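You operate a simulated robot arm through the tools that you are given. There is no shell and no other tool. Be economical: measure what you need, move in short steps, check, and stop when the job is done.

Carry out the task below with a simulated robot arm. There is one attempt and no reset: what you move stays moved.

TASK
Stack the white box labelled "fuses" from the top of the low bench on top of the white box labelled "feet".

It is judged by the outcome, as a careful person would: the job done as asked, and still so three seconds after it is handed in. It fails if anything else is knocked over, pushed out of place, dropped, spilled or broken.

THE ROBOT
A 7-joint arm with a two-finger parallel gripper, fixed in place. Base frame: the origin is at the foot of the arm, x ahead of it, y to its left, z up; the work surface is at about z = 0. Lengths are in mm, angles in degrees, forces in N, time in s.
With the tool pointing down near the work surface it reaches from about 220 to 580 mm from the base axis. Its first joint turns from -66.0 to 66.0 degrees. Payload 2.5 kg.
Tool frame: the origin (TCP) lies between the finger pads and is the grasp point; the fingertips stand 23 mm ahead of it; z points along the fingers, y is the line along which they close. The gripper opens to 94 mm. The fingers are 38 mm wide and 10 mm thick; the gripper's body (54 by 96 mm) begins 39 mm behind the TCP.
Orientation is told as [roll, pitch, yaw] about the base's x, y, z axes, in that order, counted from this pose: with the fingers straight down and closing along the base's y, the tool's x points along the base's -x, its y along +y and its z along -z.

THE INTERFACE
- The arm moves only by the tool drive_tool. Its argument "series" is a list of rows, each an object (a shift or turn left out is 0, a gripper value left out holds the last) with "jaw": the finger opening in mm, from 0 to 94; "travel": the shift along the base's x, y, z in units of 150 mm (1.0 is 150 mm), a list of three; "angular": the turn, a rotation vector about the base's x, y, z in units of 120 degrees (1.0 is 120 degrees), a list of three. In form: [{"jaw": jaw, "travel": [x, y, z], "angular": [rx, ry, rz]}, ...]. A call has 1 to 8 rows; each row is the pose to reach, as a shift and turn from the pose commanded when the call began. A call with a number of a shift or a turn outside -1 to 1 is refused whole. A row lasts 0.2 s, in which the tool goes at most 50 mm and 8.6 degrees; a call with a longer step from one row to the next is refused whole, and so is a gripper value outside its range. A pose out of reach is approached as far as the arm can. The call stops where the force on the tool passes 40 N (or 10 N more than at its start, if that is more) or the arm is blocked; 0.2 s more then pass. The fingers move at their own pace (about 108 mm/s each) and stop on an object; they squeeze with about 33 N. The grip force told is the motor's: it shows also when the fingers shut on nothing. Time passes only in rows, and 0.2 s behind the last, so rows that repeat a pose let the fingers close. It gives the time, the measured TCP pose, the force on the tool (base axes), the opening and the grip force at its end, in the units of the frame above (readings bear some noise).
- Cameras (640 x 400 px; columns grow to the right, rows downward): "scene" is fixed at [99.5, -393.8, 553.6]; the picture's right is [0.95, -0.31, 0.00], its down [-0.14, -0.44, -0.89] and it looks along [0.28, 0.84, -0.46] (base axes); focal length 350 px, centre (320, 200). "wrist" rides on the gripper at [-39, 0, -44] in the tool frame; the picture's right is [0.00, -1.00, 0.00], its down [0.97, 0.00, -0.24] and it looks along [0.24, 0.00, 0.97] (tool axes); focal length 218 px, centre (320, 200).
- camera(camera): a new picture of that camera. No time passes.
- locate(camera, pixels): there is no depth. For up to 12 entries [column, row, z] of the newest picture of that camera ("zoom" is the newest enlarged one), the place [x, y] in the base frame at which the ray of that pixel passes the height z, good to about 2 mm. No time passes.
- zoom(camera, box): a new picture of the part [left, top, right, bottom] of that camera's present view, enlarged. No time passes.
- hand_in(): hands the job in; it is judged then, once.

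Work in short steps. Measure before you move; look again where a grasp or a placing could have gone wrong, and mend it. You have 60 turns and 30 pictures in all, the two below and enlarged ones among them. Open the gripper and draw the arm clear of the work before you hand the job in, unless the task says otherwise; then end with one line.

The tools are called after "Call:" as name(argument=value, ...) on one line, values as JSON. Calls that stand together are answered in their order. drive_tool: Moves the arm, as the interface text tells. Its arguments: {"type":"object","properties":{"series":{"type":"array","items":{"type":"object","properties":{"jaw":{"type":"number"},"travel":{"type":"array","items":{"type":"number"}},"angular":{"type":"array","items":{"type":"number"}}}}}},"required":["series"]} The other tools are called the same way: camera (camera) takes a picture; locate (camera, pixels) gives the place at which the rays of pixels pass given heights; zoom (camera, box) takes an enlarged picture of a part of a camera's view; hand_in () hands the job in.

At the start:

```text
clock: 0.0
eef_pos: [285.8, 360.6, 249.0]
ee_rot: [0.0, 0.0, 0.0]
contact_force: [0.1, -0.4, -0.9]
finger_gap: 94.2
gripper_force: 0.0
```

scene: 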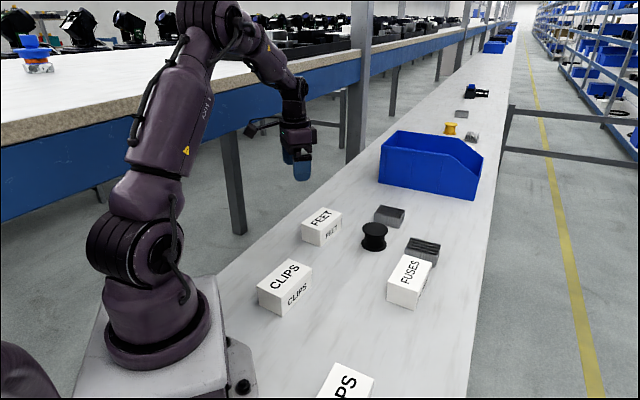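
wrist: 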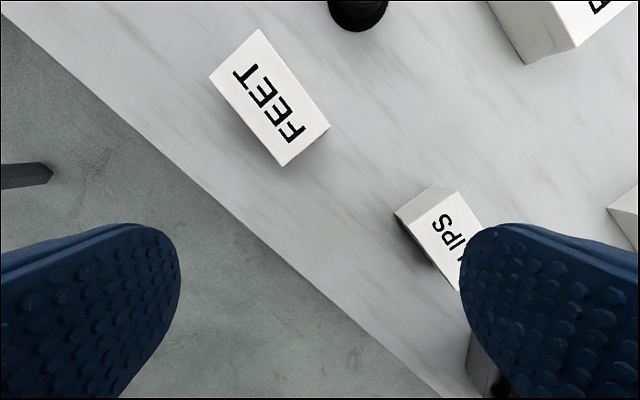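

The FUSES box is near (408,280) and FEET near (322,226) in the scene view. I'll zoom in on both to get exact corners.

Call:
zoom(camera="scene", box=[280, 190, 460, 320])

```text
3.08 times, centred on (370, 255) of scene
```

zoom: 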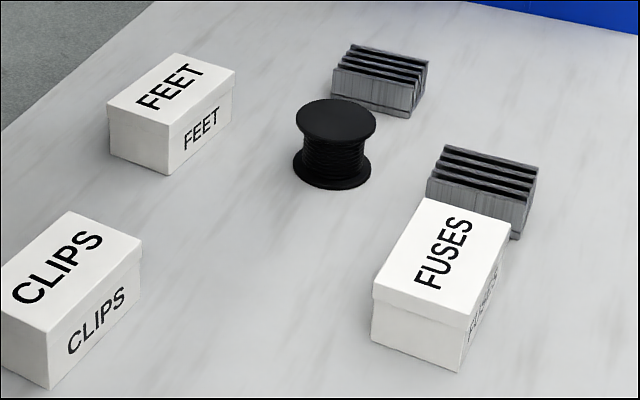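

Call:
locate(camera="zoom", pixels=[[371, 343, 0], [459, 371, 0], [373, 286, 50], [467, 315, 50], [510, 222, 50], [427, 198, 50], [111, 155, 0], [169, 174, 0], [231, 125, 0], [538, 165, 30], [510, 238, 0], [428, 200, 20]])

Call:
locate(camera="zoom", pixels=[[107, 112, 35], [170, 127, 35], [236, 70, 35], [172, 53, 35], [107, 112, 45], [170, 127, 45], [236, 70, 45], [373, 286, 60], [467, 315, 60], [510, 222, 60], [427, 198, 60], [376, 105, 40]])

```text
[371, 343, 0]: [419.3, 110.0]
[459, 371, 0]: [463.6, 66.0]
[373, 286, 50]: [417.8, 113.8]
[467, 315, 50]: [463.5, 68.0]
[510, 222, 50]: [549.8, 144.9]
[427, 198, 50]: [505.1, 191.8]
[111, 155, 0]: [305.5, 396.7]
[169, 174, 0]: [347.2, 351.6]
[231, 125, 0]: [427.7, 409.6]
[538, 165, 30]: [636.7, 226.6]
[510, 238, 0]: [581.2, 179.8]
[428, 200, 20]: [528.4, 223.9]
```

```text
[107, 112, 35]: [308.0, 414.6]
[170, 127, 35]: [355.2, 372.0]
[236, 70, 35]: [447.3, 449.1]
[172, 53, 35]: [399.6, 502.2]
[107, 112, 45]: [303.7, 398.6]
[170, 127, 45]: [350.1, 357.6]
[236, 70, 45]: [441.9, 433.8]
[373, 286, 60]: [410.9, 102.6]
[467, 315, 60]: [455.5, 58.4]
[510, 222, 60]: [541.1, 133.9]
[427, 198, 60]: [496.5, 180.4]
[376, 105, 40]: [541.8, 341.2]
```

Call:
locate(camera="wrist", pixels=[[260, 29, 50], [329, 128, 50], [282, 166, 50], [209, 77, 50], [260, 29, 45], [329, 128, 45], [282, 166, 45], [209, 77, 45]])

Call:
locate(camera="zoom", pixels=[[107, 112, 50], [170, 127, 50], [236, 70, 50], [172, 53, 50]])

```text
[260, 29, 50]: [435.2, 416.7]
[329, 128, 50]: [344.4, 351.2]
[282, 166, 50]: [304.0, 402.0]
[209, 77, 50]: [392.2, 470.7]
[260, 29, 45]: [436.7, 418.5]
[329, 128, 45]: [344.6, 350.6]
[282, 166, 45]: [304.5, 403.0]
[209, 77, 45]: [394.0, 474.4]
```

```text
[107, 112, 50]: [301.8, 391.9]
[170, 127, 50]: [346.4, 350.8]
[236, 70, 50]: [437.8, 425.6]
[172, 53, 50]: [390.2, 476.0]
```

FEET centre is about (369, 410.5), top z≈50, long axis about 37.5°. FUSES centre is about (484,130), top z≈50, long axis about 43°. I'll move toward FUSES at a safe height while yawing +43°.

Call:
drive_tool(series=[{"jaw": 94, "travel": [0.117, -0.125, 0], "angular": [0, 0, 0.0448]}, {"travel": [0.233, -0.25, 0], "angular": [0, 0, 0.0896]}, {"travel": [0.35, -0.375, 0], "angular": [0, 0, 0.1344]}, {"travel": [0.467, -0.5, 0], "angular": [0, 0, 0.179]}, {"travel": [0.583, -0.625, 0], "angular": [0, 0, 0.224]}, {"travel": [0.7, -0.75, 0], "angular": [0, 0, 0.269]}, {"travel": [0.817, -0.875, 0], "angular": [0, 0, 0.3136]}, {"travel": [0.933, -1.0, 0], "angular": [0, 0, 0.358]}])

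Call:
camera(camera="wrist")

```text
clock: 1.8
eef_pos: [425.2, 208.9, 248.9]
ee_rot: [-0.1, 0.0, 43.2]
contact_force: [0.7, 0.7, -0.1]
finger_gap: 94.0
gripper_force: 0.0
```

```text
26 pictures are left
```

wrist: 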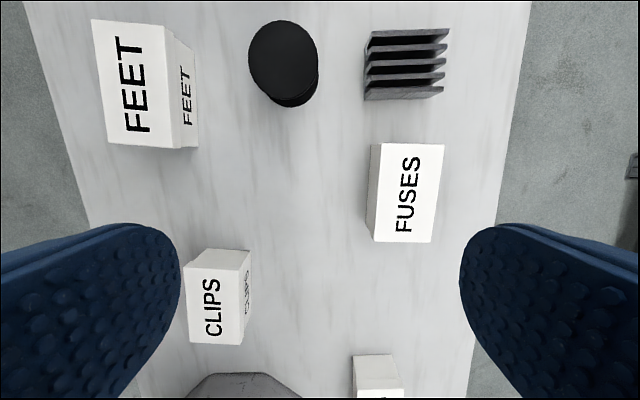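

FUSES' lid shows at about (380,143), (444,145), (432,242), (375,240). I'll locate these corners, along with FEET's.

Call:
locate(camera="wrist", pixels=[[380, 143, 50], [444, 145, 50], [432, 242, 50], [374, 240, 50], [93, 20, 50], [164, 25, 50], [172, 147, 50], [108, 143, 50], [366, 100, 0], [443, 97, 0]])

```text
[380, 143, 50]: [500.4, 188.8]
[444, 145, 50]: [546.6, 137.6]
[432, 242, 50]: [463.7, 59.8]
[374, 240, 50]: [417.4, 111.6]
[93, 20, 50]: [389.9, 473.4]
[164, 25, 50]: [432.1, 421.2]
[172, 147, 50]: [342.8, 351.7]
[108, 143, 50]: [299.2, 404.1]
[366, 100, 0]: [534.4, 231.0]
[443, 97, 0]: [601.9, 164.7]
```

Estimates for FUSES agree on a centre of about (481.5,125), with the lid around 50–55 mm. I'll move above it and look again.

Call:
drive_tool(series=[{"travel": [0.125, -0.187, 0]}, {"travel": [0.25, -0.373, 0]}, {"travel": [0.375, -0.56, 0]}, {"travel": [0.375, -0.56, -0.25]}, {"travel": [0.375, -0.56, -0.5]}, {"travel": [0.375, -0.56, -0.7]}])

Call:
camera(camera="wrist")

Call:
camera(camera="scene")

```text
clock: 3.2
eef_pos: [481.7, 127.7, 145.0]
ee_rot: [-0.1, 0.0, 43.0]
contact_force: [0.0, 0.1, 0.4]
finger_gap: 94.0
gripper_force: 0.1
```

```text
25 pictures are left
```

wrist: 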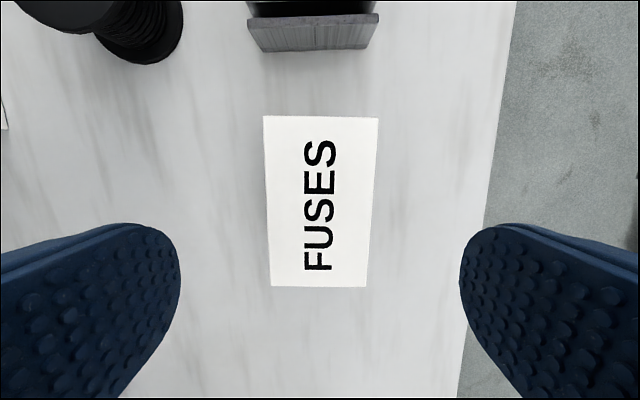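

```text
24 pictures are left
```

scene: 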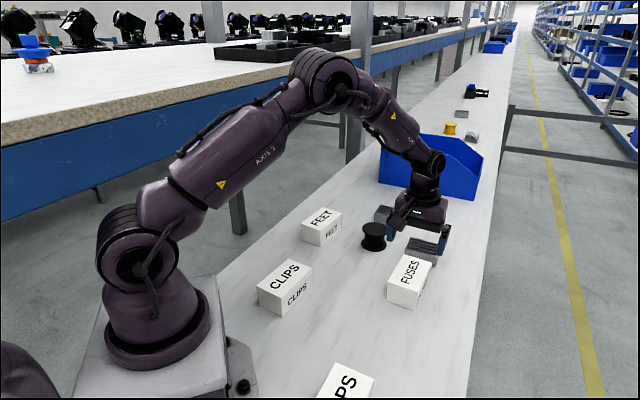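

Call:
locate(camera="wrist", pixels=[[263, 116, 52], [378, 118, 52], [367, 287, 52], [271, 286, 52], [263, 116, 56], [378, 118, 56], [367, 287, 56], [271, 286, 56], [248, 48, 0], [365, 50, 0]])

```text
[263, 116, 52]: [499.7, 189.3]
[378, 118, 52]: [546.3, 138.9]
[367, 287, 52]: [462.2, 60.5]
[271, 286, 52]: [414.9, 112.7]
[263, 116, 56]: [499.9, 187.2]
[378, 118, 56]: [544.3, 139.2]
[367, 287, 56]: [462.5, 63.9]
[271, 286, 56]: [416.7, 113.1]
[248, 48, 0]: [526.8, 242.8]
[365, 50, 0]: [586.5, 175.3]
```

FUSES' centre is about (481,125.6), its yaw about 43°, and its height about 55. The fingers have about 14 mm clearance per side, so I'll descend to TCP z≈32.

Call:
drive_tool(series=[{"travel": [-0.005, -0.013, -0.15]}, {"travel": [-0.005, -0.013, -0.35]}, {"travel": [-0.005, -0.013, -0.55]}, {"travel": [-0.005, -0.013, -0.68]}, {"travel": [-0.005, -0.013, -0.75]}])

```text
clock: 4.4
eef_pos: [481.0, 125.0, 31.6]
ee_rot: [0.1, 0.0, 43.0]
contact_force: [-0.4, -0.5, 0.2]
finger_gap: 93.9
gripper_force: 0.1
```

No contact on the way down. Next I'll close the fingers.

Call:
drive_tool(series=[{"jaw": 50}, {"jaw": 50}, {"jaw": 50}, {"jaw": 50}])

```text
clock: 5.4
eef_pos: [481.6, 125.8, 31.7]
ee_rot: [0.0, 0.0, 43.0]
contact_force: [0.5, -0.8, 0.1]
finger_gap: 67.9
gripper_force: 32.6
```

The box is gripped at 67.9 mm. I'll lift it straight up and check.

Call:
drive_tool(series=[{"travel": [0, 0, 0.05]}, {"travel": [0, 0, 0.2]}, {"travel": [0, 0, 0.4]}, {"travel": [0, 0, 0.65]}, {"travel": [0, 0, 0.85]}, {"travel": [0, 0, 0.95]}])

Call:
camera(camera="scene")

Call:
camera(camera="wrist")

```text
clock: 6.8
eef_pos: [482.1, 125.4, 173.9]
ee_rot: [0.1, 0.1, 43.0]
contact_force: [1.3, 0.1, -1.2]
finger_gap: 68.0
gripper_force: 33.3
```

```text
23 pictures are left
```

scene: 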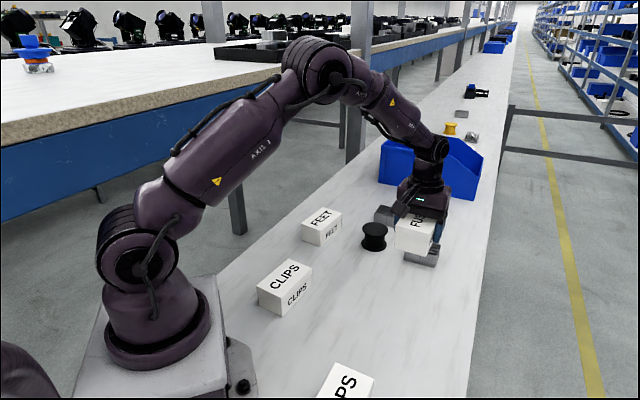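

```text
22 pictures are left
```

wrist: 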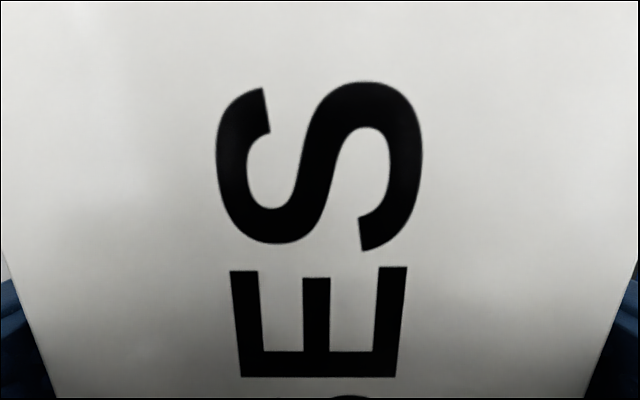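

The box is held level and firmly. I'll carry it at this height toward FEET, target about (368,411), yaw 38.

Call:
drive_tool(series=[{"travel": [-0.03, 0.08, 0]}, {"travel": [-0.09, 0.22, 0], "angular": [0, 0, -0.01]}, {"travel": [-0.15, 0.37, 0], "angular": [0, 0, -0.02]}, {"travel": [-0.21, 0.52, 0], "angular": [0, 0, -0.03]}, {"travel": [-0.27, 0.67, 0], "angular": [0, 0, -0.042]}, {"travel": [-0.33, 0.82, 0], "angular": [0, 0, -0.042]}, {"travel": [-0.37, 0.92, 0], "angular": [0, 0, -0.042]}, {"travel": [-0.38, 0.95, 0], "angular": [0, 0, -0.042]}])

```text
clock: 8.6
eef_pos: [423.7, 268.8, 175.1]
ee_rot: [0.0, 0.0, 37.8]
contact_force: [0.2, -0.5, -2.1]
finger_gap: 68.0
gripper_force: 32.8
```

Call:
drive_tool(series=[{"travel": [-0.03, 0.08, 0]}, {"travel": [-0.09, 0.22, 0]}, {"travel": [-0.15, 0.37, 0]}, {"travel": [-0.21, 0.52, 0]}, {"travel": [-0.27, 0.67, 0]}, {"travel": [-0.33, 0.82, 0]}, {"travel": [-0.36, 0.92, 0]}, {"travel": [-0.373, 0.95, 0]}])

Call:
zoom(camera="scene", box=[240, 130, 420, 270])

```text
clock: 10.4
eef_pos: [368.0, 409.5, 174.4]
ee_rot: [0.0, 0.0, 37.8]
contact_force: [0.1, -0.6, -1.4]
finger_gap: 67.8
gripper_force: 33.2
```

```text
2.86 times, centred on (330, 200) of scene
```

zoom: 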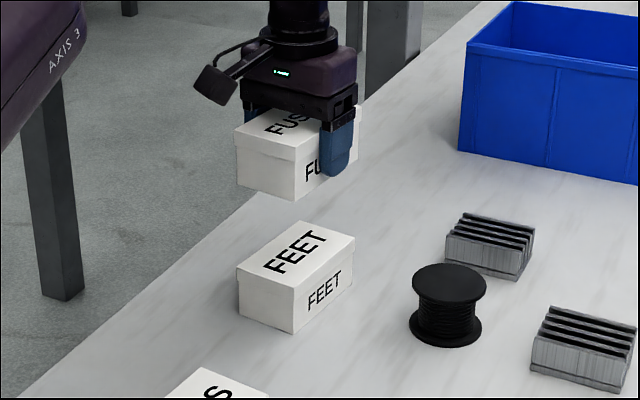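

The box sits above FEET with matching alignment. I'll lower to about 10 mm above its lid and check.

Call:
drive_tool(series=[{"travel": [0.002, 0.008, -0.1]}, {"travel": [0.002, 0.008, -0.25]}, {"travel": [0.002, 0.008, -0.4]}, {"travel": [0.002, 0.008, -0.5]}, {"travel": [0.002, 0.008, -0.54]}])

Call:
zoom(camera="scene", box=[270, 160, 390, 260])

```text
clock: 11.6
eef_pos: [366.8, 410.3, 92.0]
ee_rot: [0.0, 0.0, 38.0]
contact_force: [0.0, 0.2, -1.8]
finger_gap: 67.9
gripper_force: 32.8
```

```text
4.00 times, centred on (330, 210) of scene
```

zoom: 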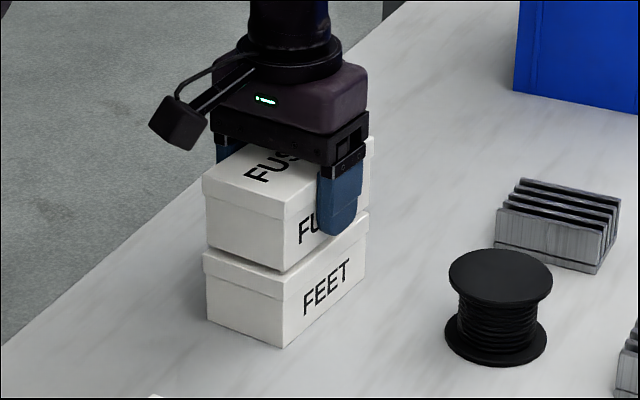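

The alignment is good and there is a gap of roughly 8–10 mm. I'll creep down in small steps and watch the force.

Call:
drive_tool(series=[{"travel": [0.005, 0, -0.015]}, {"travel": [0.005, 0, -0.03]}, {"travel": [0.005, 0, -0.04]}, {"travel": [0.005, 0, -0.047]}, {"travel": [0.005, 0, -0.053]}, {"travel": [0.005, 0, -0.053]}])

```text
clock: 13.0
eef_pos: [370.6, 411.3, 87.4]
ee_rot: [0.1, -0.1, 37.9]
contact_force: [-7.1, -7.1, 23.5]
finger_gap: 67.7
gripper_force: 32.8
```

Contact at z≈87 with 23 N upward, so FEET is about 55 tall. I'll ease off a few mm to unload, then look.

Call:
drive_tool(series=[{"travel": [0, 0, 0.008]}, {"travel": [0, 0, 0.016]}, {"travel": [0, 0, 0.016]}])

Call:
zoom(camera="scene", box=[270, 160, 390, 260])

```text
clock: 13.8
eef_pos: [368.3, 410.3, 87.4]
ee_rot: [0.0, 0.0, 37.9]
contact_force: [1.0, 2.7, 3.7]
finger_gap: 67.8
gripper_force: 32.9
```

```text
4.00 times, centred on (330, 210) of scene
```

zoom: 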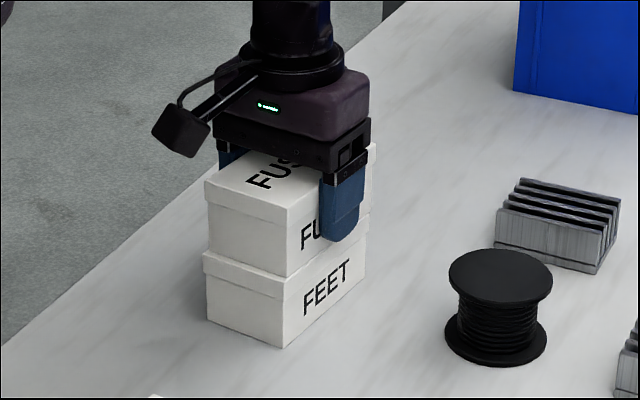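

FUSES is resting on FEET with nearly no load, aligned, and FEET hasn't moved. I'll open the gripper without moving.

Call:
drive_tool(series=[{"jaw": 76}, {"jaw": 94}, {"jaw": 94}])

```text
clock: 14.6
eef_pos: [370.3, 411.2, 87.9]
ee_rot: [0.0, 0.0, 37.8]
contact_force: [-0.3, -0.3, -0.9]
finger_gap: 93.9
gripper_force: 0.0
```

Call:
drive_tool(series=[{"travel": [0, 0, 0.1]}, {"travel": [0, 0, 0.25]}, {"travel": [0, 0, 0.45]}, {"travel": [0, 0, 0.7]}, {"travel": [-0.1, -0.1, 0.9]}, {"travel": [-0.2, -0.3, 0.95]}, {"travel": [-0.3, -0.5, 0.95]}, {"travel": [-0.3, -0.5, 0.95]}])

Call:
camera(camera="scene")

Call:
zoom(camera="scene", box=[270, 160, 390, 260])

```text
clock: 16.4
eef_pos: [324.9, 335.0, 229.8]
ee_rot: [0.2, -0.1, 38.0]
contact_force: [-0.1, 0.3, -0.4]
finger_gap: 93.9
gripper_force: 0.0
```

```text
18 pictures are left
```

scene: 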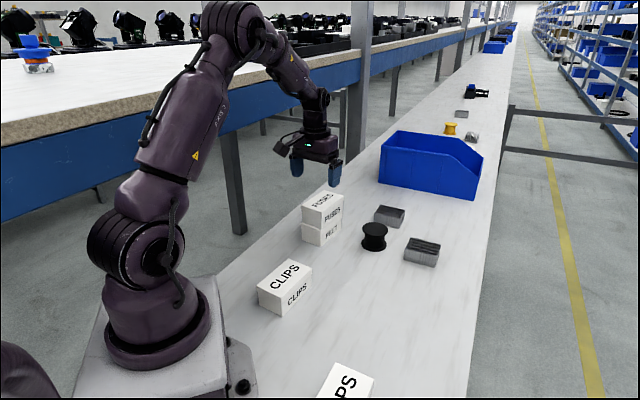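

```text
4.00 times, centred on (330, 210) of scene
```

zoom: 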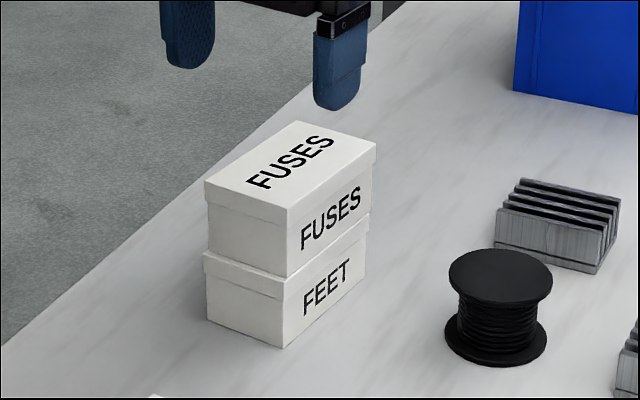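

The stack is stable and aligned, the arm is clear, and nothing else has moved, so I'm handing it in.

Call:
hand_in()

```text
The job is handed in.
```

The "fuses" box is now stacked squarely on the "feet" box, nothing else was disturbed, and the job has been handed in.
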